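You operate a simulated robot arm through the tools that you are given. There is no shell and no other tool.

You run a simulated robot arm. Do the job below in one go: nothing can be reset, and whatever is moved stays where it is left.

TASK
Run the carriers up to the steel stop, then stop and latch the drive.
Fine: RUN and IN; black button once the three carriers touch, then the panel's red stop button.

It is judged by the outcome, as a careful person would: the job done as asked, and still so three seconds after it is handed in. It fails if anything else is knocked over, pushed out of place, dropped, spilled or broken.

THE ROBOT
A 7-joint arm with a two-finger parallel gripper, fixed in place. Base frame: the origin is at the foot of the arm, x ahead of it, y to its left, z up. Units: m, degrees, N and s.
Its first joint turns from -166.0 to 166.0 degrees. Payload 3.43 kg.
The TCP is the grasp point between the finger pads, 0.03 m short of the fingertips. In the tool frame z runs along the fingers and y along their closing line. The gripper opens to 0.094 m. The fingers are 0.028 m wide and 0.01 m thick; the gripper's body (0.05 by 0.096 m) begins 0.055 m behind the TCP.
Orientation is told as [roll, pitch, yaw] about the base's x, y, z axes, in that order, counted from this pose: with the fingers straight down and closing along the base's y, the tool's x points along the base's -x, its y along +y and its z along -z.

THE INTERFACE
- The arm moves only by the tool apply_moves. Its argument "plan" is text: rows parted by semicolons, each of 7 numbers parted by spaces: the shift along the tool's x, y, z in m, then the turn, a rotation vector about the tool's x, y, z in degrees, then the finger opening in m, from 0 to 0.094. In form: x y z wx wy wz gripper; .... A call has 1 to 20 rows; each row shifts and turns the commanded pose from where the row before left it, along the tool's axes as they then stand. Each row takes 0.2 s and may step no farther than 0.05 m and 8.6 degrees from the row before; otherwise, or with a gripper value out of range, the whole call is refused. Where a pose cannot be reached the arm comes as near as it can. A force on the tool above 40 N (or 10 N above the force at the start of the call, whichever is more), or a blocked arm, ends the call early, and 0.2 s more pass. The fingers move at their own pace (about 0.045 m/s each) and stop on an object; they squeeze with about 26 N. The grip force told is the motor's: it shows also when the fingers shut on nothing. Time passes only in rows, and 0.2 s behind the last, so rows that do not move let the fingers close. It gives the time, the measured TCP pose, the force on the tool (base axes), the opening and the grip force at its end, in the units of the frame above (readings bear some noise), with the torque about the TCP (base axes, N m) and any sound that the robot's microphone picked up.
- Cameras (640 x 400 px; columns grow to the right, rows downward): "scene" is fixed at [0.2203, 0.6517, 1.8859]; the picture's right is [-0.74, -0.67, 0.00], its down [-0.46, 0.50, -0.73] and it looks along [0.49, -0.54, -0.68] (base axes); focal length 371 px, centre (320, 200). "wrist" rides on the gripper at [0.076, 0.014, -0.103] in the tool frame; the picture's right is [-0.18, 0.98, 0.00], its down [-0.75, -0.14, -0.64] and it looks along [-0.63, -0.12, 0.77] (tool axes); focal length 243 px, centre (320, 200). There is no depth. A picture from a camera that has moved, and an enlarged one, comes with that camera's place and axes in the base frame and with its lens.
- capture(camera): a new picture of that camera. No time passes.
- slide_trunk(by): slides the trunk up (or, below 0, down) by that many m; the arm rides with it, the base frame stays. It gives what a move gives, with no picture.
- zoom(camera, box): a new picture of the part [left, top, right, bottom] of that camera's present view, enlarged. No time passes.
- close_job(): hands the job in; it is judged then, once.

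Nothing tells you positions but the pictures and the camera data. Unless the task says otherwise, let go and move clear before handing in.

The tools are called after "Call:" as a command line: name --argument value ..., lists and objects as JSON in quotes. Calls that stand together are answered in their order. apply_moves: Moves the arm, as the interface text tells. Its arguments: {"type":"object","properties":{"plan":{"type":"string"}},"required":["plan"]} The other tools are called the same way: slide_trunk (by) slides the trunk up or down; capture (camera) takes a picture; zoom (camera, box) takes an enlarged picture of a part of a camera's view; close_job () hands the job in.

At the start:

```text
clock: 0.0
position: [0.6582, 0.2455, 1.4833]
tool_rot: [1.0, 2.6, -0.1]
wrist_force: [0.1, 0.2, -0.4]
moment: [-0.01, -0.03, 0.0]
width: 0.0939
grip_force: 0.1
trunk travel left (down, up): [-0.4, 0.09]
```

scene: 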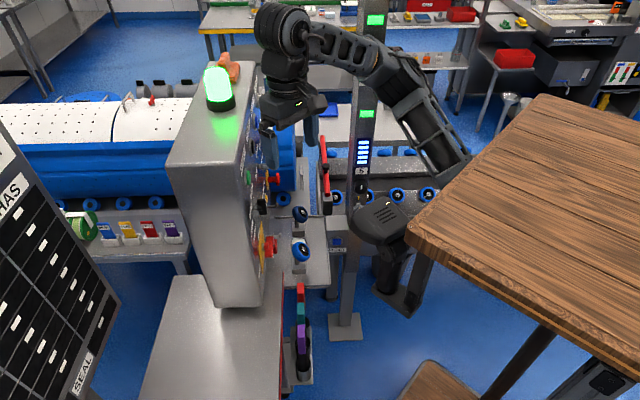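
wrist: 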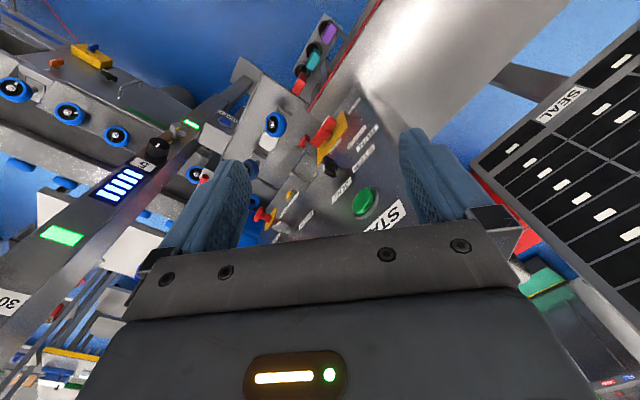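

I see a grey control cabinet with a panel facing the arm (green, red, black controls and a red mushroom on yellow), and a rail with blue carriers next to it. I'll look closer before moving anything.

Call:
zoom --camera "scene" --box '[160, 60, 360, 185]'

Call:
zoom --camera "scene" --box '[200, 160, 360, 260]'

Call:
zoom --camera "wrist" --box '[220, 70, 420, 240]'

Call:
zoom --camera "wrist" --box '[0, 50, 320, 250]'

```text
3.20 times, centred on (260, 122) of scene
camera zoom: at [0.2203, 0.6517, 1.8859], right [-0.74, -0.67, 0.0], down [-0.46, 0.5, -0.73], along [0.49, -0.54, -0.68], focal length 1188 px, centre (512, 448)
```

zoom: 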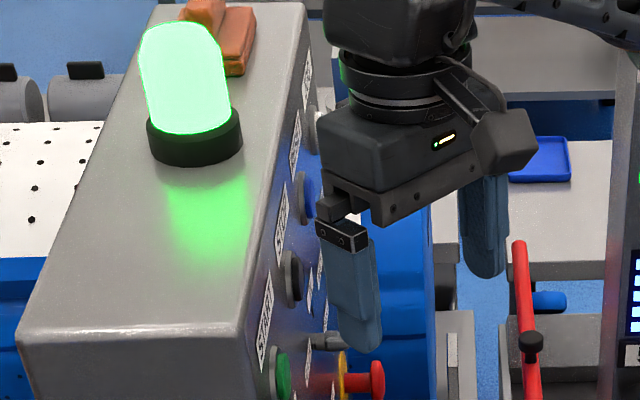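

```text
4.00 times, centred on (280, 210) of scene
camera zoom: at [0.2203, 0.6517, 1.8859], right [-0.74, -0.67, 0.0], down [-0.46, 0.5, -0.73], along [0.49, -0.54, -0.68], focal length 1485 px, centre (480, 160)
```

zoom: 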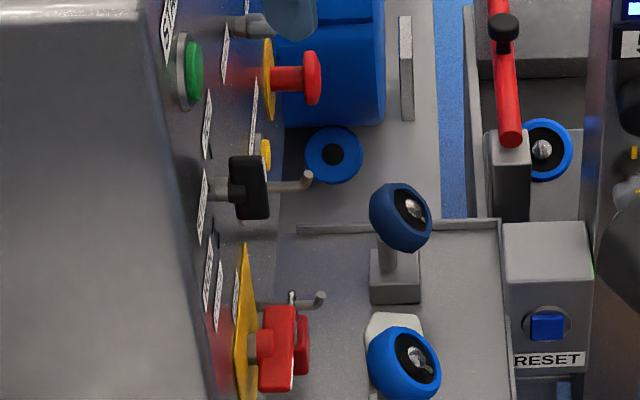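

```text
2.35 times, centred on (320, 155) of wrist
camera zoom: at [0.5871, 0.2574, 1.5896], right [0.18, 0.98, 0.01], down [0.78, -0.15, 0.6], along [0.6, -0.1, -0.8], focal length 571 px, centre (320, 306)
```

zoom: 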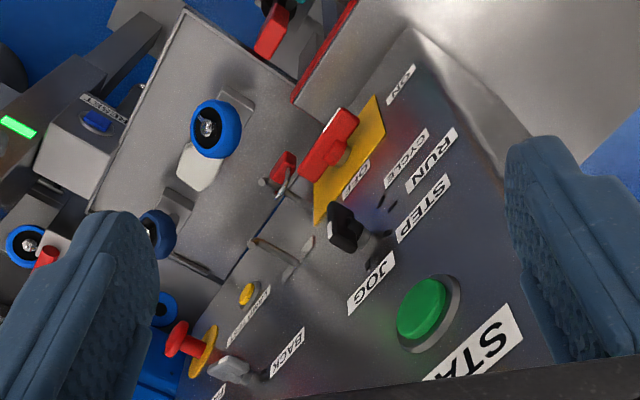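

```text
2.00 times, centred on (160, 150) of wrist
camera zoom: at [0.5871, 0.2574, 1.5896], right [0.18, 0.98, 0.01], down [0.78, -0.15, 0.6], along [0.6, -0.1, -0.8], focal length 485 px, centre (640, 300)
```

zoom: 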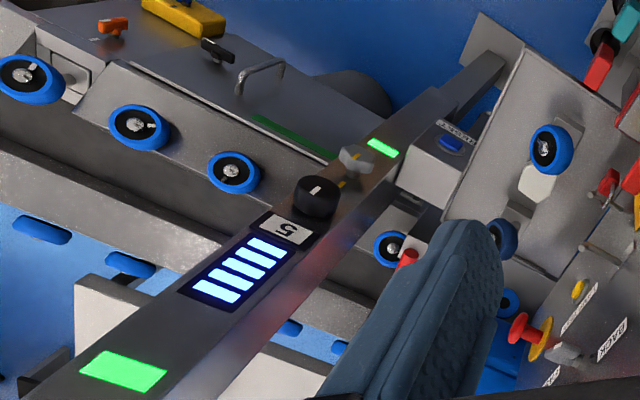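

The panel appears to face the arm side at roughly 45°, with the green START near (0.78, 0.28, 1.35) and the lower controls near z 1.05–1.25. Next I enlarge the labels to read them before moving.

Call:
zoom --camera "wrist" --box '[300, 90, 420, 165]'

Call:
zoom --camera "wrist" --box '[240, 150, 340, 240]'

Call:
zoom --camera "wrist" --box '[320, 160, 420, 240]'

Call:
zoom --camera "scene" --box '[225, 130, 305, 190]'

Call:
zoom --camera "scene" --box '[300, 120, 480, 240]'

Call:
zoom --camera "wrist" --box '[0, 200, 160, 400]'

```text
5.33 times, centred on (360, 128) of wrist
camera zoom: at [0.5871, 0.2574, 1.5896], right [0.18, 0.98, 0.01], down [0.78, -0.15, 0.6], along [0.6, -0.1, -0.8], focal length 1294 px, centre (107, 587)
```

zoom: 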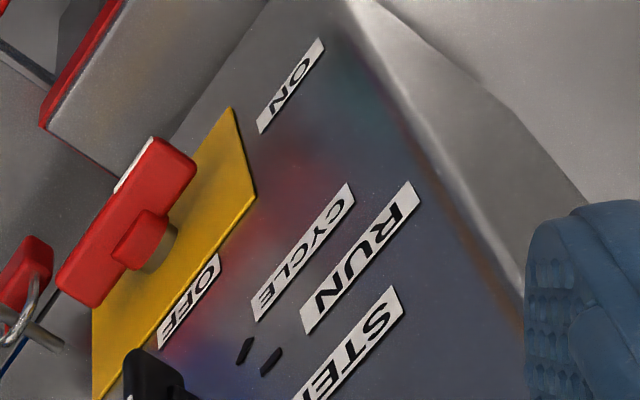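

```text
4.44 times, centred on (290, 195) of wrist
camera zoom: at [0.5871, 0.2574, 1.5896], right [0.18, 0.98, 0.01], down [0.78, -0.15, 0.6], along [0.6, -0.1, -0.8], focal length 1078 px, centre (453, 222)
```

zoom: 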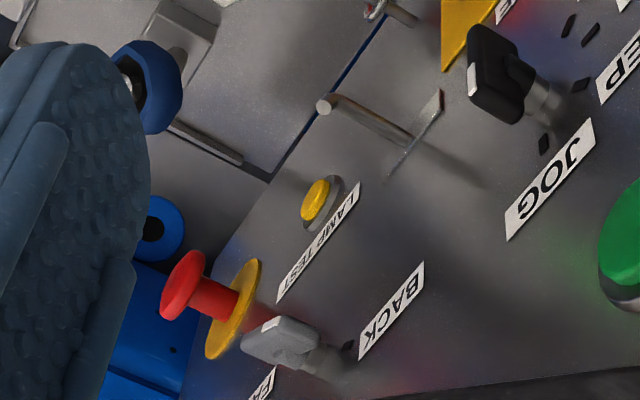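

```text
5.00 times, centred on (370, 200) of wrist
camera zoom: at [0.5871, 0.2574, 1.5896], right [0.18, 0.98, 0.01], down [0.78, -0.15, 0.6], along [0.6, -0.1, -0.8], focal length 1213 px, centre (70, 200)
```

zoom: 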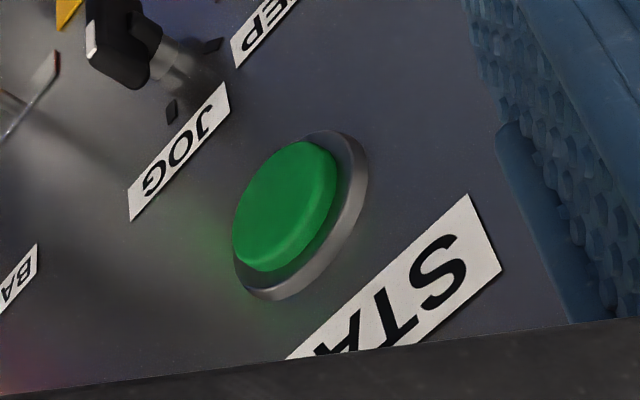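

```text
6.67 times, centred on (265, 160) of scene
camera zoom: at [0.2203, 0.6517, 1.8859], right [-0.74, -0.67, 0.0], down [-0.46, 0.5, -0.73], along [0.49, -0.54, -0.68], focal length 2476 px, centre (687, 467)
```

zoom: 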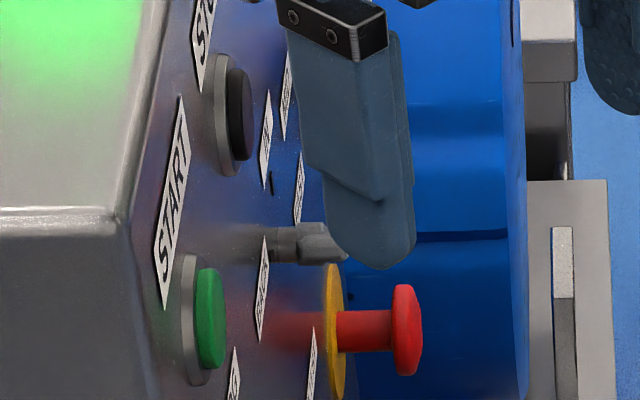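

```text
3.33 times, centred on (390, 180) of scene
camera zoom: at [0.2203, 0.6517, 1.8859], right [-0.74, -0.67, 0.0], down [-0.46, 0.5, -0.73], along [0.49, -0.54, -0.68], focal length 1238 px, centre (87, 267)
```

zoom: 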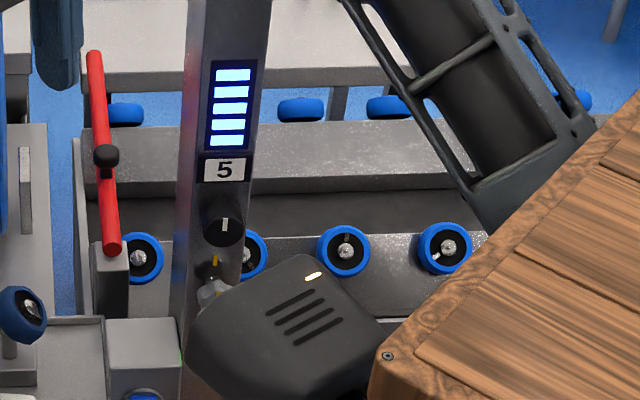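

```text
2.00 times, centred on (80, 300) of wrist
camera zoom: at [0.5871, 0.2574, 1.5896], right [0.18, 0.98, 0.01], down [0.78, -0.15, 0.6], along [0.6, -0.1, -0.8], focal length 485 px, centre (800, 0)
```

zoom: 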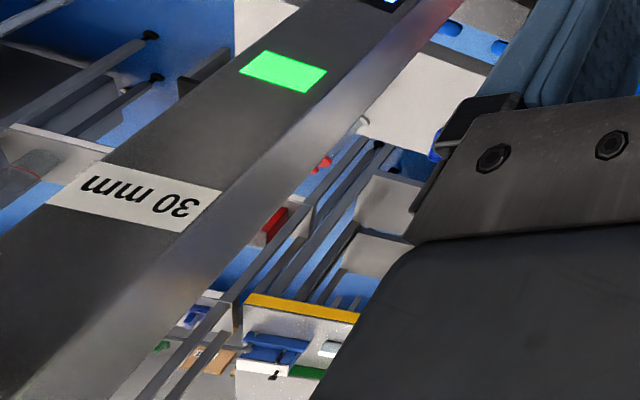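

The labels read correctly (JOG, STEP, RUN, CYCLE around the black selector; BACK by a grey selector; START green, STOP black). I'll back away from the panel and turn the wrist so that its camera faces the panel squarely.

Call:
apply_moves --plan "0.03 -0.025 0 0 0 0 0.094; 0.03 -0.025 0 0 0 0 0.094; 0.03 -0.025 0 0 0 0 0.094; 0.03 -0.025 0 0 0 0 0.094"

Call:
capture --camera "scene"

```text
clock: 1.0
position: [0.5425, 0.1439, 1.4868]
tool_rot: [0.9, 2.6, 0.0]
wrist_force: [-0.1, 0.7, -0.4]
moment: [-0.04, 0.04, 0.01]
width: 0.0941
grip_force: 0.0
trunk travel left (down, up): [-0.4, 0.09]
```

```text
taken
```

scene: 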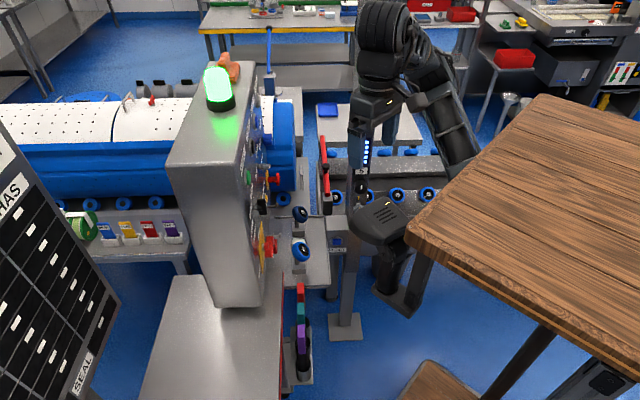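

Retracted cleanly. Now I turn the wrist camera towards the panel, and look at the panel in the scene view that the gripper no longer hides.

Call:
apply_moves --plan "0 0 0 0 0 -8 0.094; 0 0 0 0 0 -8 0.094; 0 0 0 0 0 -8 0.094; 0 0 0 0 0 -8 0.094; 0 0 0 0 0 -8 0.094; 0 0 0 0 0 -8 0.094; 0 0 0 0 -8 0 0.094; 0 0 0 0 -8 0 0.094"

Call:
capture --camera "wrist"

Call:
zoom --camera "scene" --box '[220, 60, 340, 135]'

Call:
zoom --camera "scene" --box '[230, 120, 350, 195]'

Call:
zoom --camera "scene" --box '[0, 60, 260, 250]'

```text
clock: 2.8
position: [0.5384, 0.1457, 1.4872]
tool_rot: [2.7, -14.9, 47.4]
wrist_force: [-0.3, 0.3, 0.6]
moment: [-0.03, -0.01, 0.01]
width: 0.0942
grip_force: 0.1
trunk travel left (down, up): [-0.4, 0.09]
```

```text
taken
camera wrist: at [0.4638, 0.0777, 1.5673], right [-0.61, 0.79, 0.09], down [0.51, 0.3, 0.81], along [0.61, 0.54, -0.58], focal length 243 px, centre (320, 200)
```

wrist: 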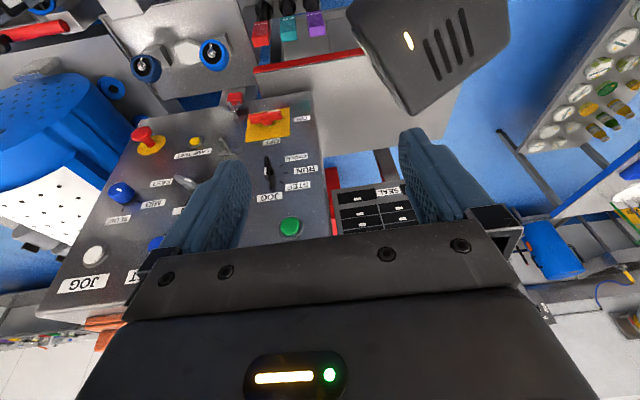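

```text
5.33 times, centred on (280, 98) of scene
camera zoom: at [0.2203, 0.6517, 1.8859], right [-0.74, -0.67, 0.0], down [-0.46, 0.5, -0.73], along [0.49, -0.54, -0.68], focal length 1980 px, centre (533, 747)
```

zoom: 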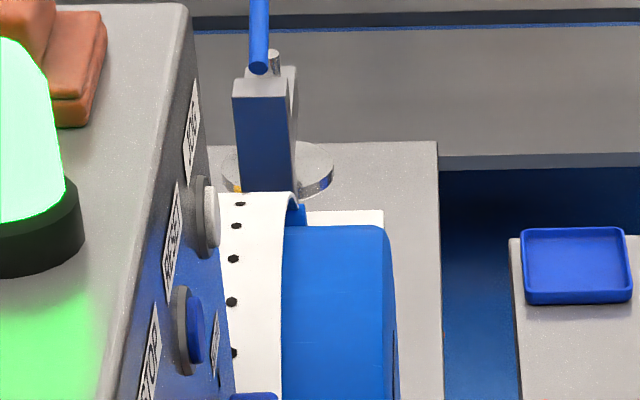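

```text
5.33 times, centred on (290, 158) of scene
camera zoom: at [0.2203, 0.6517, 1.8859], right [-0.74, -0.67, 0.0], down [-0.46, 0.5, -0.73], along [0.49, -0.54, -0.68], focal length 1980 px, centre (480, 427)
```

zoom: 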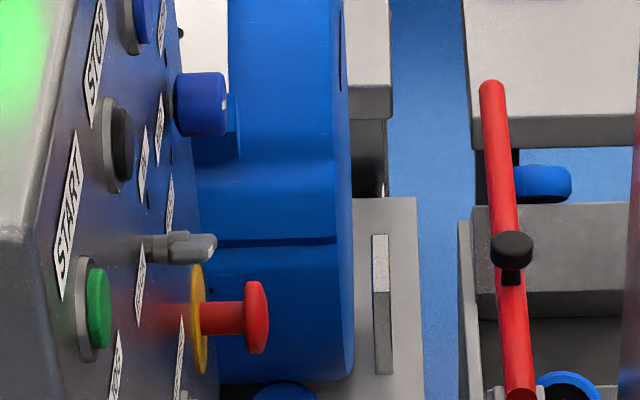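

```text
2.11 times, centred on (130, 155) of scene
camera zoom: at [0.2203, 0.6517, 1.8859], right [-0.74, -0.67, 0.0], down [-0.46, 0.5, -0.73], along [0.49, -0.54, -0.68], focal length 782 px, centre (720, 295)
```

zoom: 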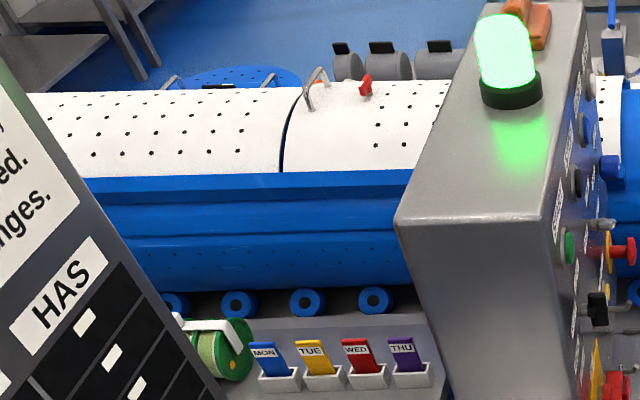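

The panel is now in view (upside down in the wrist image). I enlarge its parts to read every label.

Call:
zoom --camera "wrist" --box '[50, 100, 210, 200]'

Call:
zoom --camera "wrist" --box '[40, 180, 200, 310]'

Call:
zoom --camera "wrist" --box '[200, 90, 340, 240]'

Call:
zoom --camera "wrist" --box '[0, 0, 240, 130]'

```text
4.00 times, centred on (130, 150) of wrist
camera zoom: at [0.4638, 0.0777, 1.5673], right [-0.61, 0.79, 0.09], down [0.51, 0.3, 0.81], along [0.61, 0.54, -0.58], focal length 970 px, centre (1080, 400)
```

zoom: 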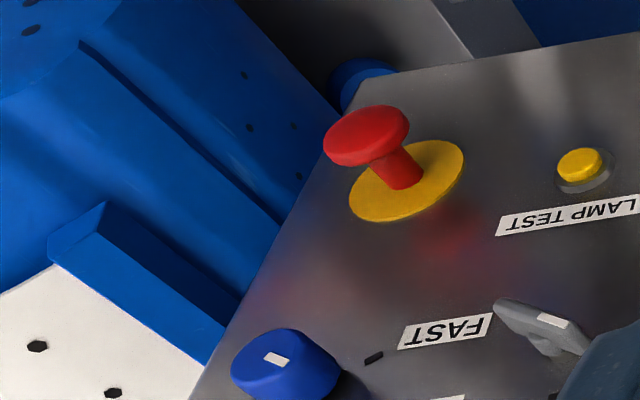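

```text
3.08 times, centred on (120, 245) of wrist
camera zoom: at [0.4638, 0.0777, 1.5673], right [-0.61, 0.79, 0.09], down [0.51, 0.3, 0.81], along [0.61, 0.54, -0.58], focal length 746 px, centre (935, 62)
```

zoom: 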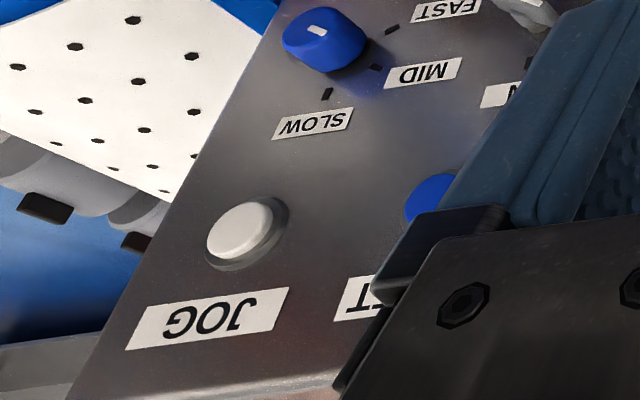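

```text
2.67 times, centred on (270, 165) of wrist
camera zoom: at [0.4638, 0.0777, 1.5673], right [-0.61, 0.79, 0.09], down [0.51, 0.3, 0.81], along [0.61, 0.54, -0.58], focal length 647 px, centre (453, 293)
```

zoom: 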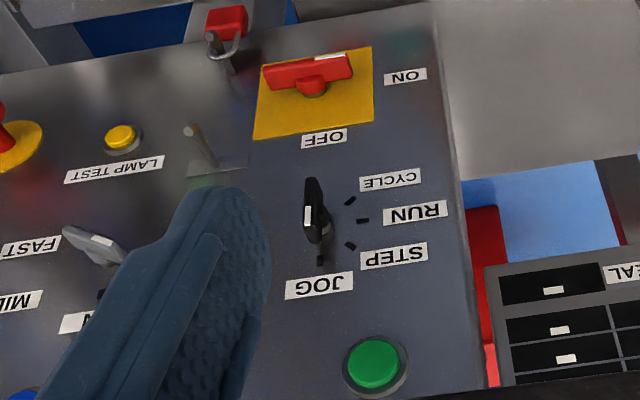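

```text
2.67 times, centred on (120, 65) of wrist
camera zoom: at [0.4638, 0.0777, 1.5673], right [-0.61, 0.79, 0.09], down [0.51, 0.3, 0.81], along [0.61, 0.54, -0.58], focal length 647 px, centre (853, 560)
```

zoom: 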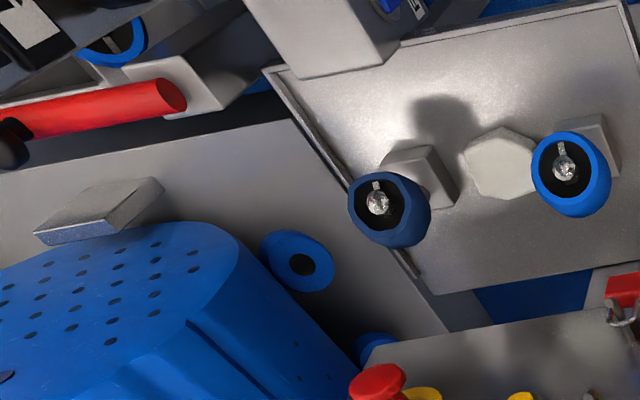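

The mode selector has marks JOG, STEP, RUN, CYCLE on its left side, the speed knob is SLOW/MID/FAST, and the fingers hide the grey direction selector. I close the fingers so that they clear the view.

Call:
apply_moves --plan "0 0 0 0 0 0 0.0; 0 0 0 0 0 0 0.0; 0 0 0 0 0 0 0.0; 0 0 0 0 0 0 0.0; 0 0 0 0 0 0 0.0"

Call:
capture --camera "wrist"

Call:
zoom --camera "wrist" --box '[120, 130, 280, 230]'

Call:
zoom --camera "wrist" --box '[120, 190, 280, 290]'

```text
clock: 4.0
position: [0.5378, 0.1461, 1.4877]
tool_rot: [2.7, -15.0, 47.3]
wrist_force: [0.6, 0.2, 0.4]
moment: [0.0, 0.0, 0.0]
width: 0.0001
grip_force: 10.1
trunk travel left (down, up): [-0.4, 0.09]
```

```text
taken
camera wrist: at [0.4638, 0.0776, 1.5675], right [-0.61, 0.79, 0.09], down [0.51, 0.3, 0.81], along [0.61, 0.54, -0.58], focal length 243 px, centre (320, 200)
```

wrist: 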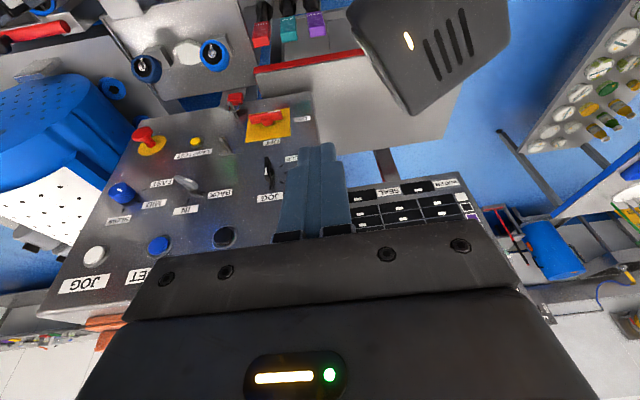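

```text
4.00 times, centred on (200, 180) of wrist
camera zoom: at [0.4638, 0.0776, 1.5675], right [-0.61, 0.79, 0.09], down [0.51, 0.3, 0.81], along [0.61, 0.54, -0.58], focal length 970 px, centre (800, 280)
```

zoom: 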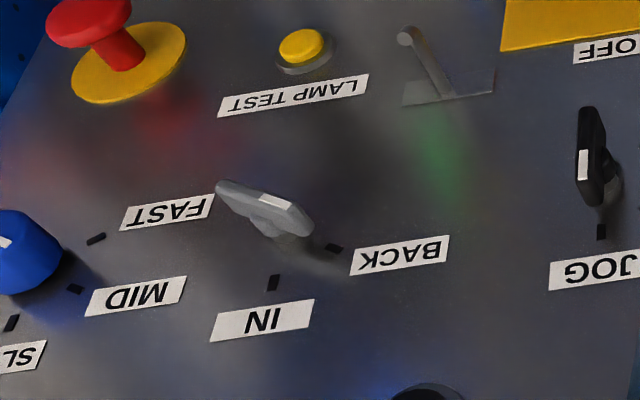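

```text
4.00 times, centred on (200, 240) of wrist
camera zoom: at [0.4638, 0.0776, 1.5675], right [-0.61, 0.79, 0.09], down [0.51, 0.3, 0.81], along [0.61, 0.54, -0.58], focal length 970 px, centre (800, 40)
```

zoom: 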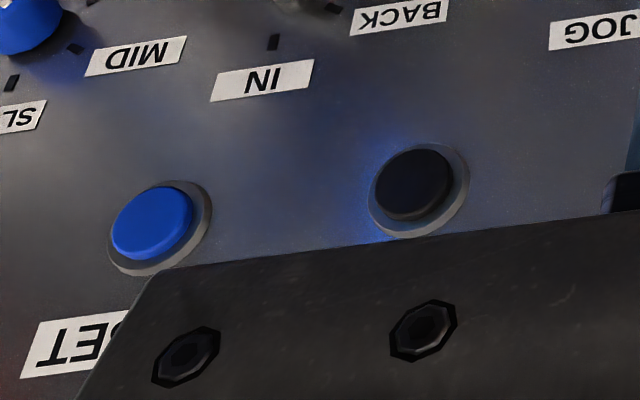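

The grey selector is BACK/IN and stands at BACK; the black mode selector is at JOG. I still need to find the three carriers and the steel stop, so I look around the scene.

Call:
zoom --camera "scene" --box '[270, 250, 370, 390]'

Call:
zoom --camera "scene" --box '[190, 0, 480, 130]'

Call:
zoom --camera "scene" --box '[40, 180, 220, 290]'

Call:
zoom --camera "scene" --box '[440, 0, 640, 130]'

Call:
zoom --camera "scene" --box '[0, 150, 140, 400]'

Call:
zoom --camera "wrist" --box '[220, 0, 360, 110]'

Call:
zoom --camera "wrist" --box '[0, 240, 200, 400]'

Call:
zoom --camera "wrist" --box '[440, 0, 640, 340]'

```text
2.86 times, centred on (320, 320) of scene
camera zoom: at [0.2203, 0.6517, 1.8859], right [-0.74, -0.67, 0.0], down [-0.46, 0.5, -0.73], along [0.49, -0.54, -0.68], focal length 1061 px, centre (320, -143)
```

zoom: 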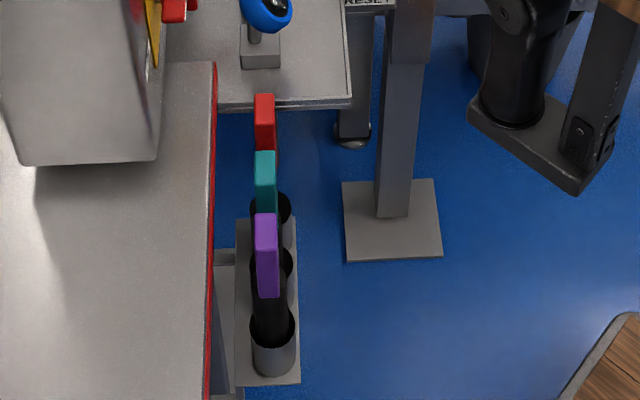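

```text
2.21 times, centred on (335, 65) of scene
camera zoom: at [0.2203, 0.6517, 1.8859], right [-0.74, -0.67, 0.0], down [-0.46, 0.5, -0.73], along [0.49, -0.54, -0.68], focal length 820 px, centre (287, 498)
```

zoom: 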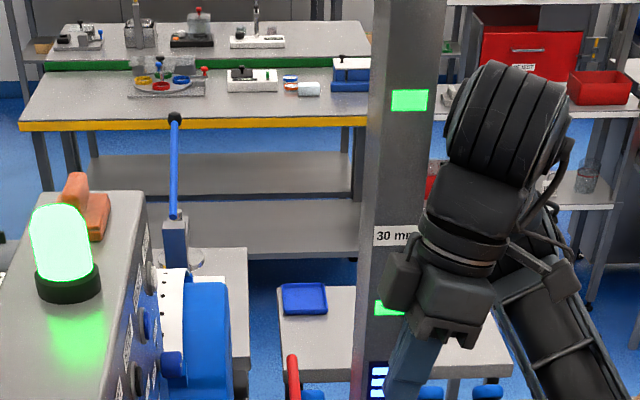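

```text
3.56 times, centred on (130, 235) of scene
camera zoom: at [0.2203, 0.6517, 1.8859], right [-0.74, -0.67, 0.0], down [-0.46, 0.5, -0.73], along [0.49, -0.54, -0.68], focal length 1320 px, centre (996, 76)
```

zoom: 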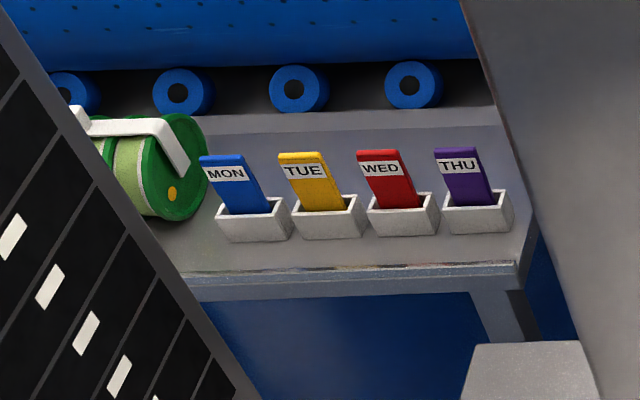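

```text
3.08 times, centred on (540, 65) of scene
camera zoom: at [0.2203, 0.6517, 1.8859], right [-0.74, -0.67, 0.0], down [-0.46, 0.5, -0.73], along [0.49, -0.54, -0.68], focal length 1142 px, centre (-357, 615)
```

zoom: 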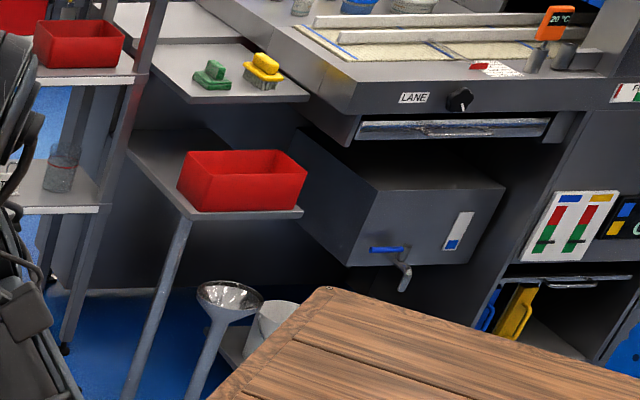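

```text
1.60 times, centred on (70, 275) of scene
camera zoom: at [0.2203, 0.6517, 1.8859], right [-0.74, -0.67, 0.0], down [-0.46, 0.5, -0.73], along [0.49, -0.54, -0.68], focal length 594 px, centre (720, 80)
```

zoom: 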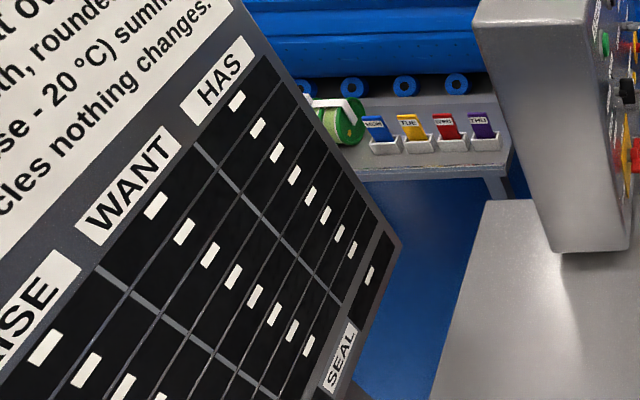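

```text
3.64 times, centred on (290, 55) of wrist
camera zoom: at [0.4638, 0.0776, 1.5675], right [-0.61, 0.79, 0.09], down [0.51, 0.3, 0.81], along [0.61, 0.54, -0.58], focal length 882 px, centre (429, 727)
```

zoom: 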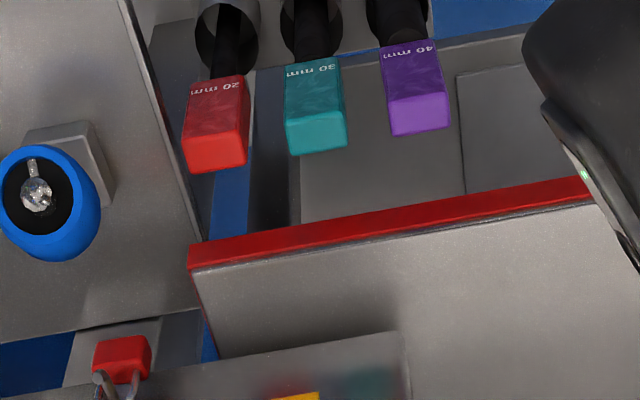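

```text
2.50 times, centred on (100, 320) of wrist
camera zoom: at [0.4638, 0.0776, 1.5675], right [-0.61, 0.79, 0.09], down [0.51, 0.3, 0.81], along [0.61, 0.54, -0.58], focal length 606 px, centre (870, -100)
```

zoom: 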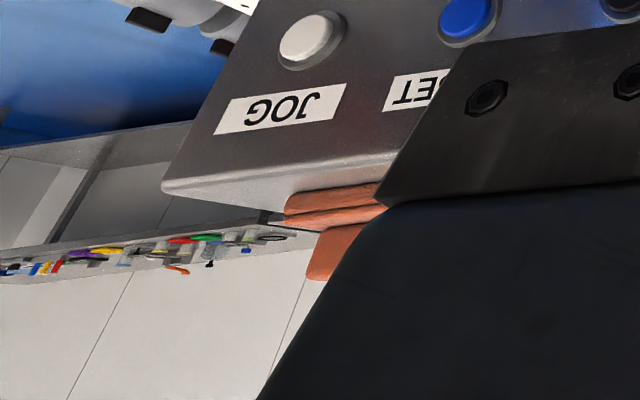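

```text
1.18 times, centred on (540, 170) of wrist
camera zoom: at [0.4638, 0.0776, 1.5675], right [-0.61, 0.79, 0.09], down [0.51, 0.3, 0.81], along [0.61, 0.54, -0.58], focal length 285 px, centre (61, 235)
```

zoom: 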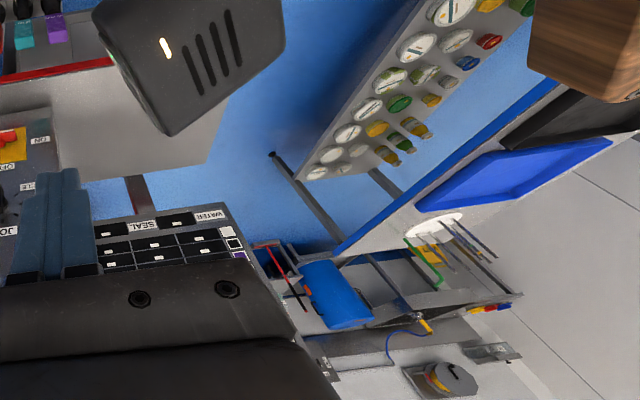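

The 20/30/40 mm gauges, tunnel and shelves are other things; I haven't identified the carriers yet. I'll swing the wrist camera to the right to look at the line beyond the post.

Call:
apply_moves --plan "0 0 0 2.07 0 7.73 0.0; 0 0 0 2.07 0 7.73 0.0; 0 0 0 2.07 0 7.73 0.0; 0 0 0 2.07 0 7.73 0.0; 0 0 0 2.07 0 7.73 0.0; 0 0 0 2.07 0 7.73 0.0; 0 0 0 2.07 0 7.73 0.0; 0 0 0 2.07 0 7.73 0.0"

Call:
capture --camera "wrist"

Call:
capture --camera "scene"

```text
clock: 5.8
position: [0.5452, 0.1376, 1.4822]
tool_rot: [2.8, -10.2, -17.0]
wrist_force: [-0.6, 0.0, -0.5]
moment: [-0.01, 0.01, 0.05]
width: 0.0
grip_force: 26.4
trunk travel left (down, up): [-0.4, 0.09]
```

```text
taken
camera wrist: at [0.4596, 0.1726, 1.5692], right [0.45, 0.89, 0.08], down [0.55, -0.35, 0.76], along [0.7, -0.3, -0.65], focal length 243 px, centre (320, 200)
```

wrist: 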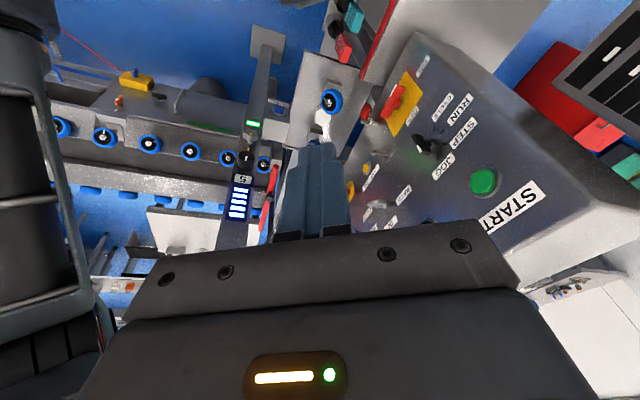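

```text
taken
```

scene: 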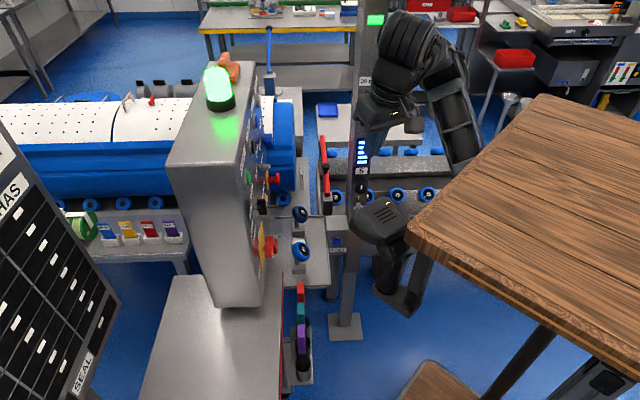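

Call:
zoom --camera "wrist" --box '[40, 40, 300, 230]'

Call:
zoom --camera "wrist" --box '[200, 10, 340, 150]'

Call:
zoom --camera "wrist" --box '[60, 180, 290, 310]'

Call:
zoom --camera "wrist" --box '[340, 40, 500, 200]'

```text
2.11 times, centred on (170, 135) of wrist
camera zoom: at [0.4596, 0.1726, 1.5692], right [0.45, 0.89, 0.08], down [0.55, -0.35, 0.76], along [0.7, -0.3, -0.65], focal length 511 px, centre (636, 337)
```

zoom: 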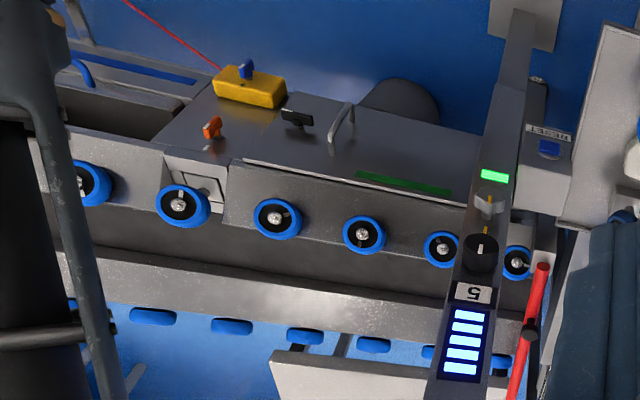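

```text
2.86 times, centred on (270, 80) of wrist
camera zoom: at [0.4596, 0.1726, 1.5692], right [0.45, 0.89, 0.08], down [0.55, -0.35, 0.76], along [0.7, -0.3, -0.65], focal length 693 px, centre (463, 543)
```

zoom: 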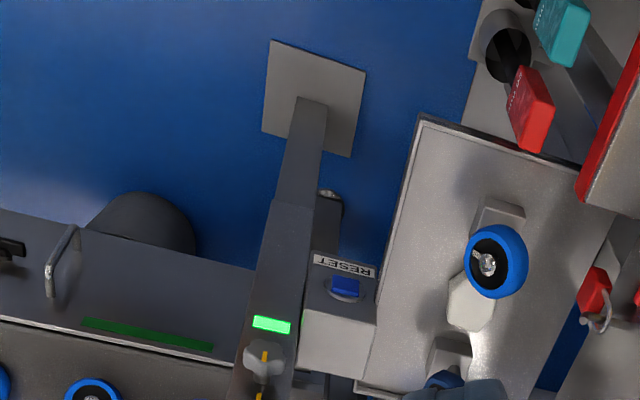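

```text
2.78 times, centred on (175, 245) of wrist
camera zoom: at [0.4596, 0.1726, 1.5692], right [0.45, 0.89, 0.08], down [0.55, -0.35, 0.76], along [0.7, -0.3, -0.65], focal length 675 px, centre (724, 75)
```

zoom: 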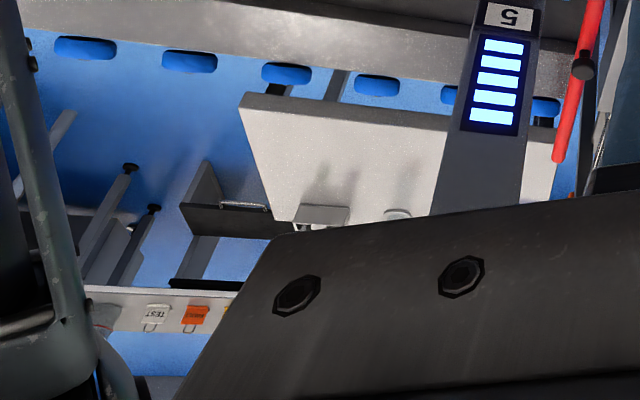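

```text
2.50 times, centred on (420, 120) of wrist
camera zoom: at [0.4596, 0.1726, 1.5692], right [0.45, 0.89, 0.08], down [0.55, -0.35, 0.76], along [0.7, -0.3, -0.65], focal length 606 px, centre (70, 400)
```

zoom: 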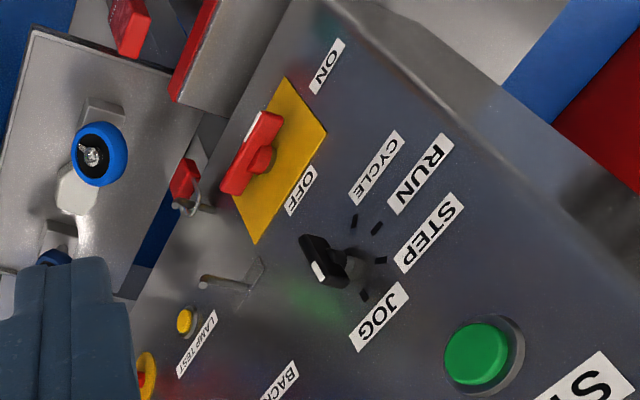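

The line at right is an empty trough; the blue bodies with white perforated tops on blue rollers behind the cabinet look like the carriers, with a steel block on the deck at their right end. I enlarge those regions to confirm.

Call:
zoom --camera "scene" --box '[0, 70, 190, 215]'

Call:
zoom --camera "scene" --box '[235, 80, 345, 215]'

Call:
zoom --camera "scene" --box '[90, 60, 180, 120]'

```text
2.76 times, centred on (95, 142) of scene
camera zoom: at [0.2203, 0.6517, 1.8859], right [-0.74, -0.67, 0.0], down [-0.46, 0.5, -0.73], along [0.49, -0.54, -0.68], focal length 1024 px, centre (941, 359)
```

zoom: 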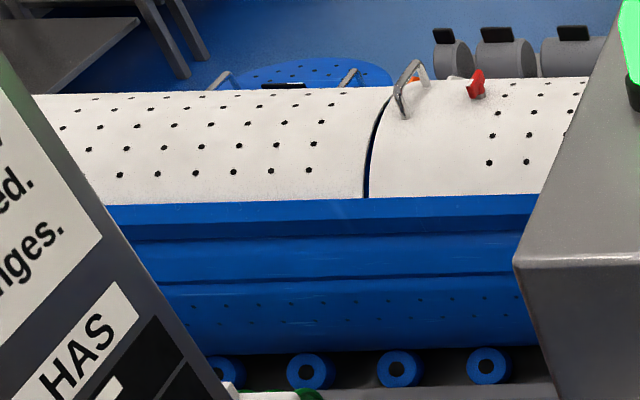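

```text
2.96 times, centred on (290, 148) of scene
camera zoom: at [0.2203, 0.6517, 1.8859], right [-0.74, -0.67, 0.0], down [-0.46, 0.5, -0.73], along [0.49, -0.54, -0.68], focal length 1100 px, centre (409, 356)
```

zoom: 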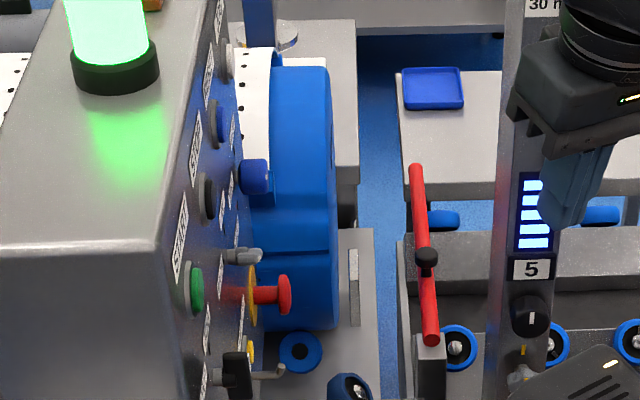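

```text
6.67 times, centred on (135, 90) of scene
camera zoom: at [0.2203, 0.6517, 1.8859], right [-0.74, -0.67, 0.0], down [-0.46, 0.5, -0.73], along [0.49, -0.54, -0.68], focal length 2476 px, centre (1553, 933)
```

zoom: 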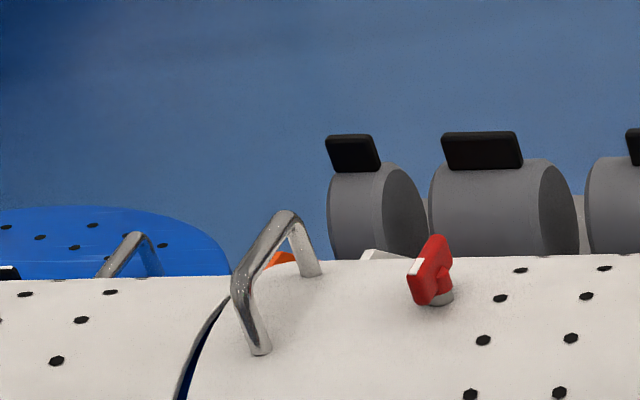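

I've worked out that the blue bodies sit on a line running away from the arm (about 45°), passing right of the panel, with a steel bar at about (1.20, −0.30, 0.77). I'll shift the camera to the right and look along that line to see what the carriers are.

Call:
apply_moves --plan "0 -0.04 0 -1.5 0 -7.8 0.0; 0 -0.04 0 -1.5 0 -7.8 0.0; 0 -0.04 0 -1.5 0 -7.8 0.0; 0 -0.04 0 -1.5 0 -7.8 0.0"

Call:
capture --camera "wrist"

Call:
capture --camera "scene"

```text
clock: 6.8
position: [0.5261, -0.012, 1.4831]
tool_rot: [0.1, -13.0, 15.8]
wrist_force: [0.3, 0.8, 0.5]
moment: [-0.03, 0.01, 0.02]
width: 0.0001
grip_force: 25.4
trunk travel left (down, up): [-0.4, 0.09]
```

```text
taken
camera wrist: at [0.4283, -0.0261, 1.567], right [-0.1, 0.99, 0.04], down [0.6, 0.03, 0.8], along [0.79, 0.1, -0.6], focal length 243 px, centre (320, 200)
```

wrist: 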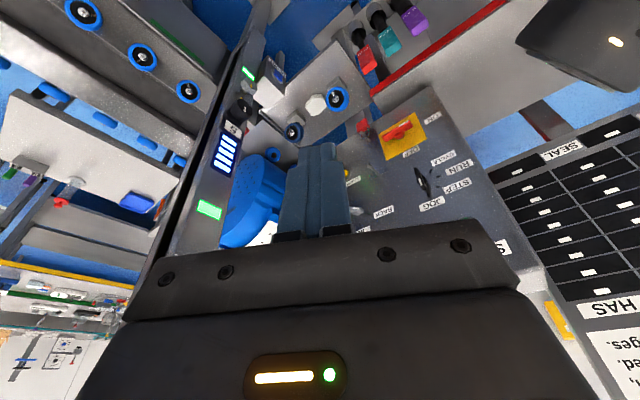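

```text
taken
```

scene: 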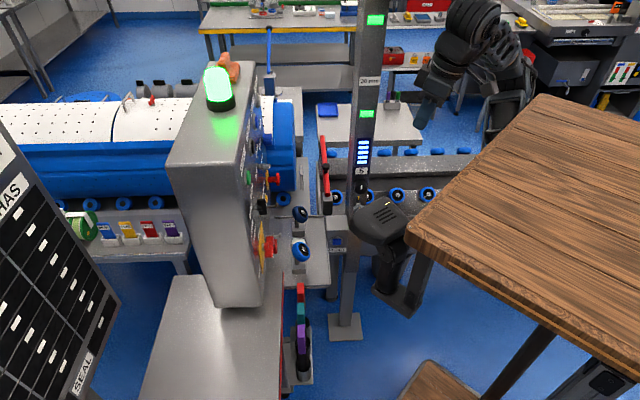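

Call:
zoom --camera "scene" --box '[310, 120, 490, 220]'

Call:
zoom --camera "wrist" --box '[180, 60, 340, 260]'

Call:
zoom --camera "wrist" --box '[0, 0, 250, 220]'

Call:
zoom --camera "wrist" --box '[260, 40, 400, 150]'

```text
3.56 times, centred on (400, 170) of scene
camera zoom: at [0.2203, 0.6517, 1.8859], right [-0.74, -0.67, 0.0], down [-0.46, 0.5, -0.73], along [0.49, -0.54, -0.68], focal length 1320 px, centre (36, 307)
```

zoom: 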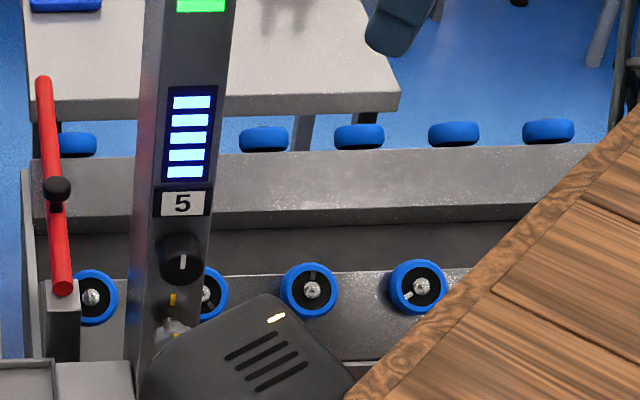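

```text
2.00 times, centred on (260, 160) of wrist
camera zoom: at [0.4283, -0.0261, 1.567], right [-0.1, 0.99, 0.04], down [0.6, 0.03, 0.8], along [0.79, 0.1, -0.6], focal length 485 px, centre (440, 280)
```

zoom: 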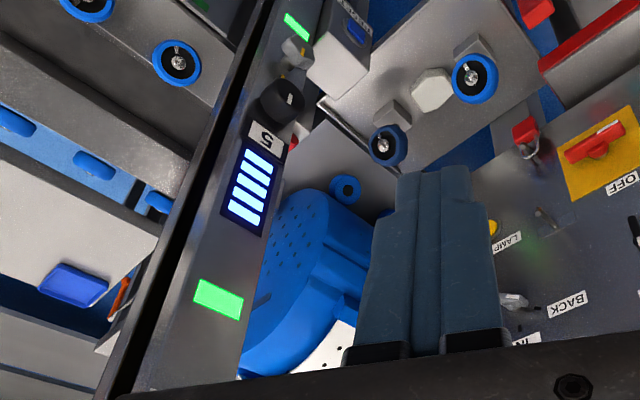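

```text
1.82 times, centred on (125, 110) of wrist
camera zoom: at [0.4283, -0.0261, 1.567], right [-0.1, 0.99, 0.04], down [0.6, 0.03, 0.8], along [0.79, 0.1, -0.6], focal length 441 px, centre (674, 364)
```

zoom: 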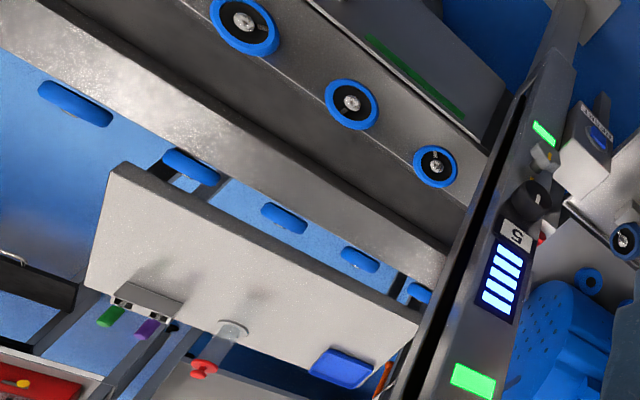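

```text
3.64 times, centred on (330, 95) of wrist
camera zoom: at [0.4283, -0.0261, 1.567], right [-0.1, 0.99, 0.04], down [0.6, 0.03, 0.8], along [0.79, 0.1, -0.6], focal length 882 px, centre (284, 582)
```

zoom: 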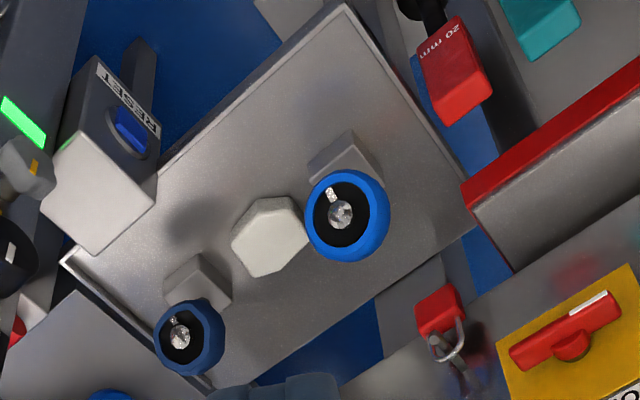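

No carriers visible yet along that side; the trough near the post is empty. I turn the camera further right to check the rest of the line and what lies near the arm.

Call:
apply_moves --plan "0 0 0 1.8 0 7.8 0.0; 0 0 0 1.8 0 7.8 0.0; 0 0 0 1.8 0 7.8 0.0; 0 0 0 1.8 0 7.8 0.0; 0 0 0 1.8 0 7.8 0.0; 0 0 0 1.8 0 7.8 0.0; 0 0 0 1.8 0 7.8 0.0; 0 0 0 1.8 0 7.8 0.0; 0 0 0 1.8 0 7.8 0.0"

Call:
capture --camera "wrist"

Call:
capture --camera "scene"

```text
clock: 8.3
position: [0.538, -0.0208, 1.4698]
tool_rot: [5.4, -6.2, -30.2]
wrist_force: [-0.2, -1.1, 0.9]
moment: [-0.01, 0.01, -0.01]
width: 0.0
grip_force: 25.7
trunk travel left (down, up): [-0.4, 0.09]
stopped in row 7: the arm was blocked; the commanded pose is now the measured one
```

```text
taken
camera wrist: at [0.4662, 0.0261, 1.5647], right [0.64, 0.76, 0.11], down [0.49, -0.52, 0.7], along [0.59, -0.4, -0.7], focal length 243 px, centre (320, 200)
```

wrist: 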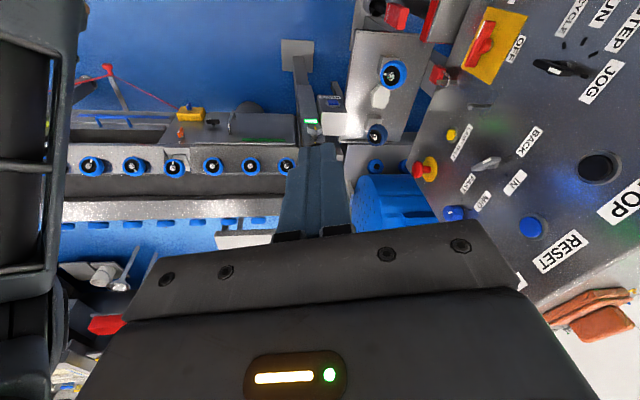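

```text
taken
```

scene: 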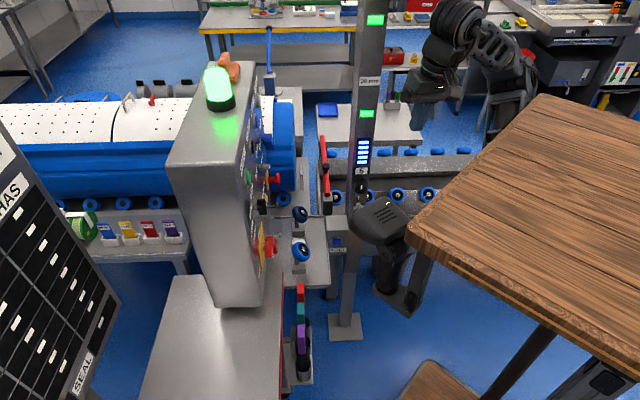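

Call:
zoom --camera "wrist" --box '[60, 50, 320, 230]'

Call:
zoom --camera "wrist" --box '[320, 130, 460, 260]'

Call:
zoom --camera "wrist" --box '[0, 210, 200, 400]'

```text
2.22 times, centred on (190, 140) of wrist
camera zoom: at [0.4662, 0.0261, 1.5647], right [0.64, 0.76, 0.11], down [0.49, -0.52, 0.7], along [0.59, -0.4, -0.7], focal length 539 px, centre (609, 333)
```

zoom: 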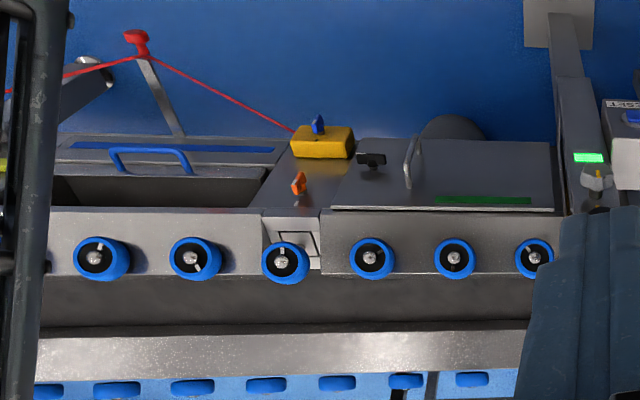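

```text
3.08 times, centred on (390, 195) of wrist
camera zoom: at [0.4662, 0.0261, 1.5647], right [0.64, 0.76, 0.11], down [0.49, -0.52, 0.7], along [0.59, -0.4, -0.7], focal length 746 px, centre (105, 215)
```

zoom: 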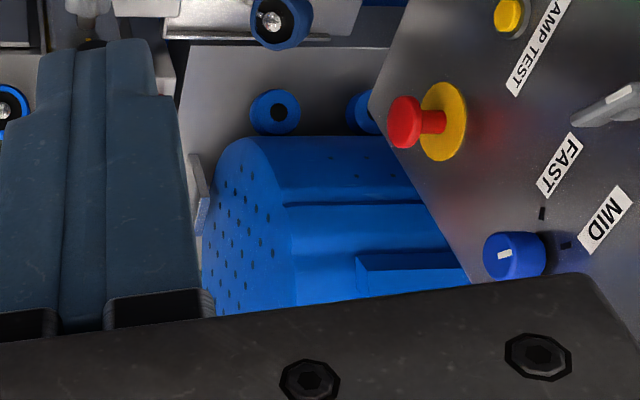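

```text
2.11 times, centred on (100, 305) of wrist
camera zoom: at [0.4662, 0.0261, 1.5647], right [0.64, 0.76, 0.11], down [0.49, -0.52, 0.7], along [0.59, -0.4, -0.7], focal length 511 px, centre (783, -21)
```

zoom: 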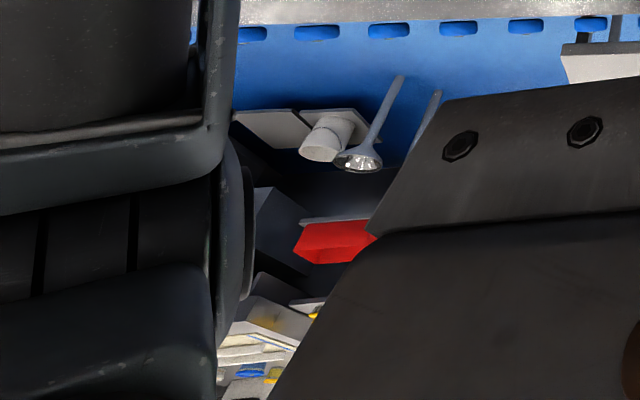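

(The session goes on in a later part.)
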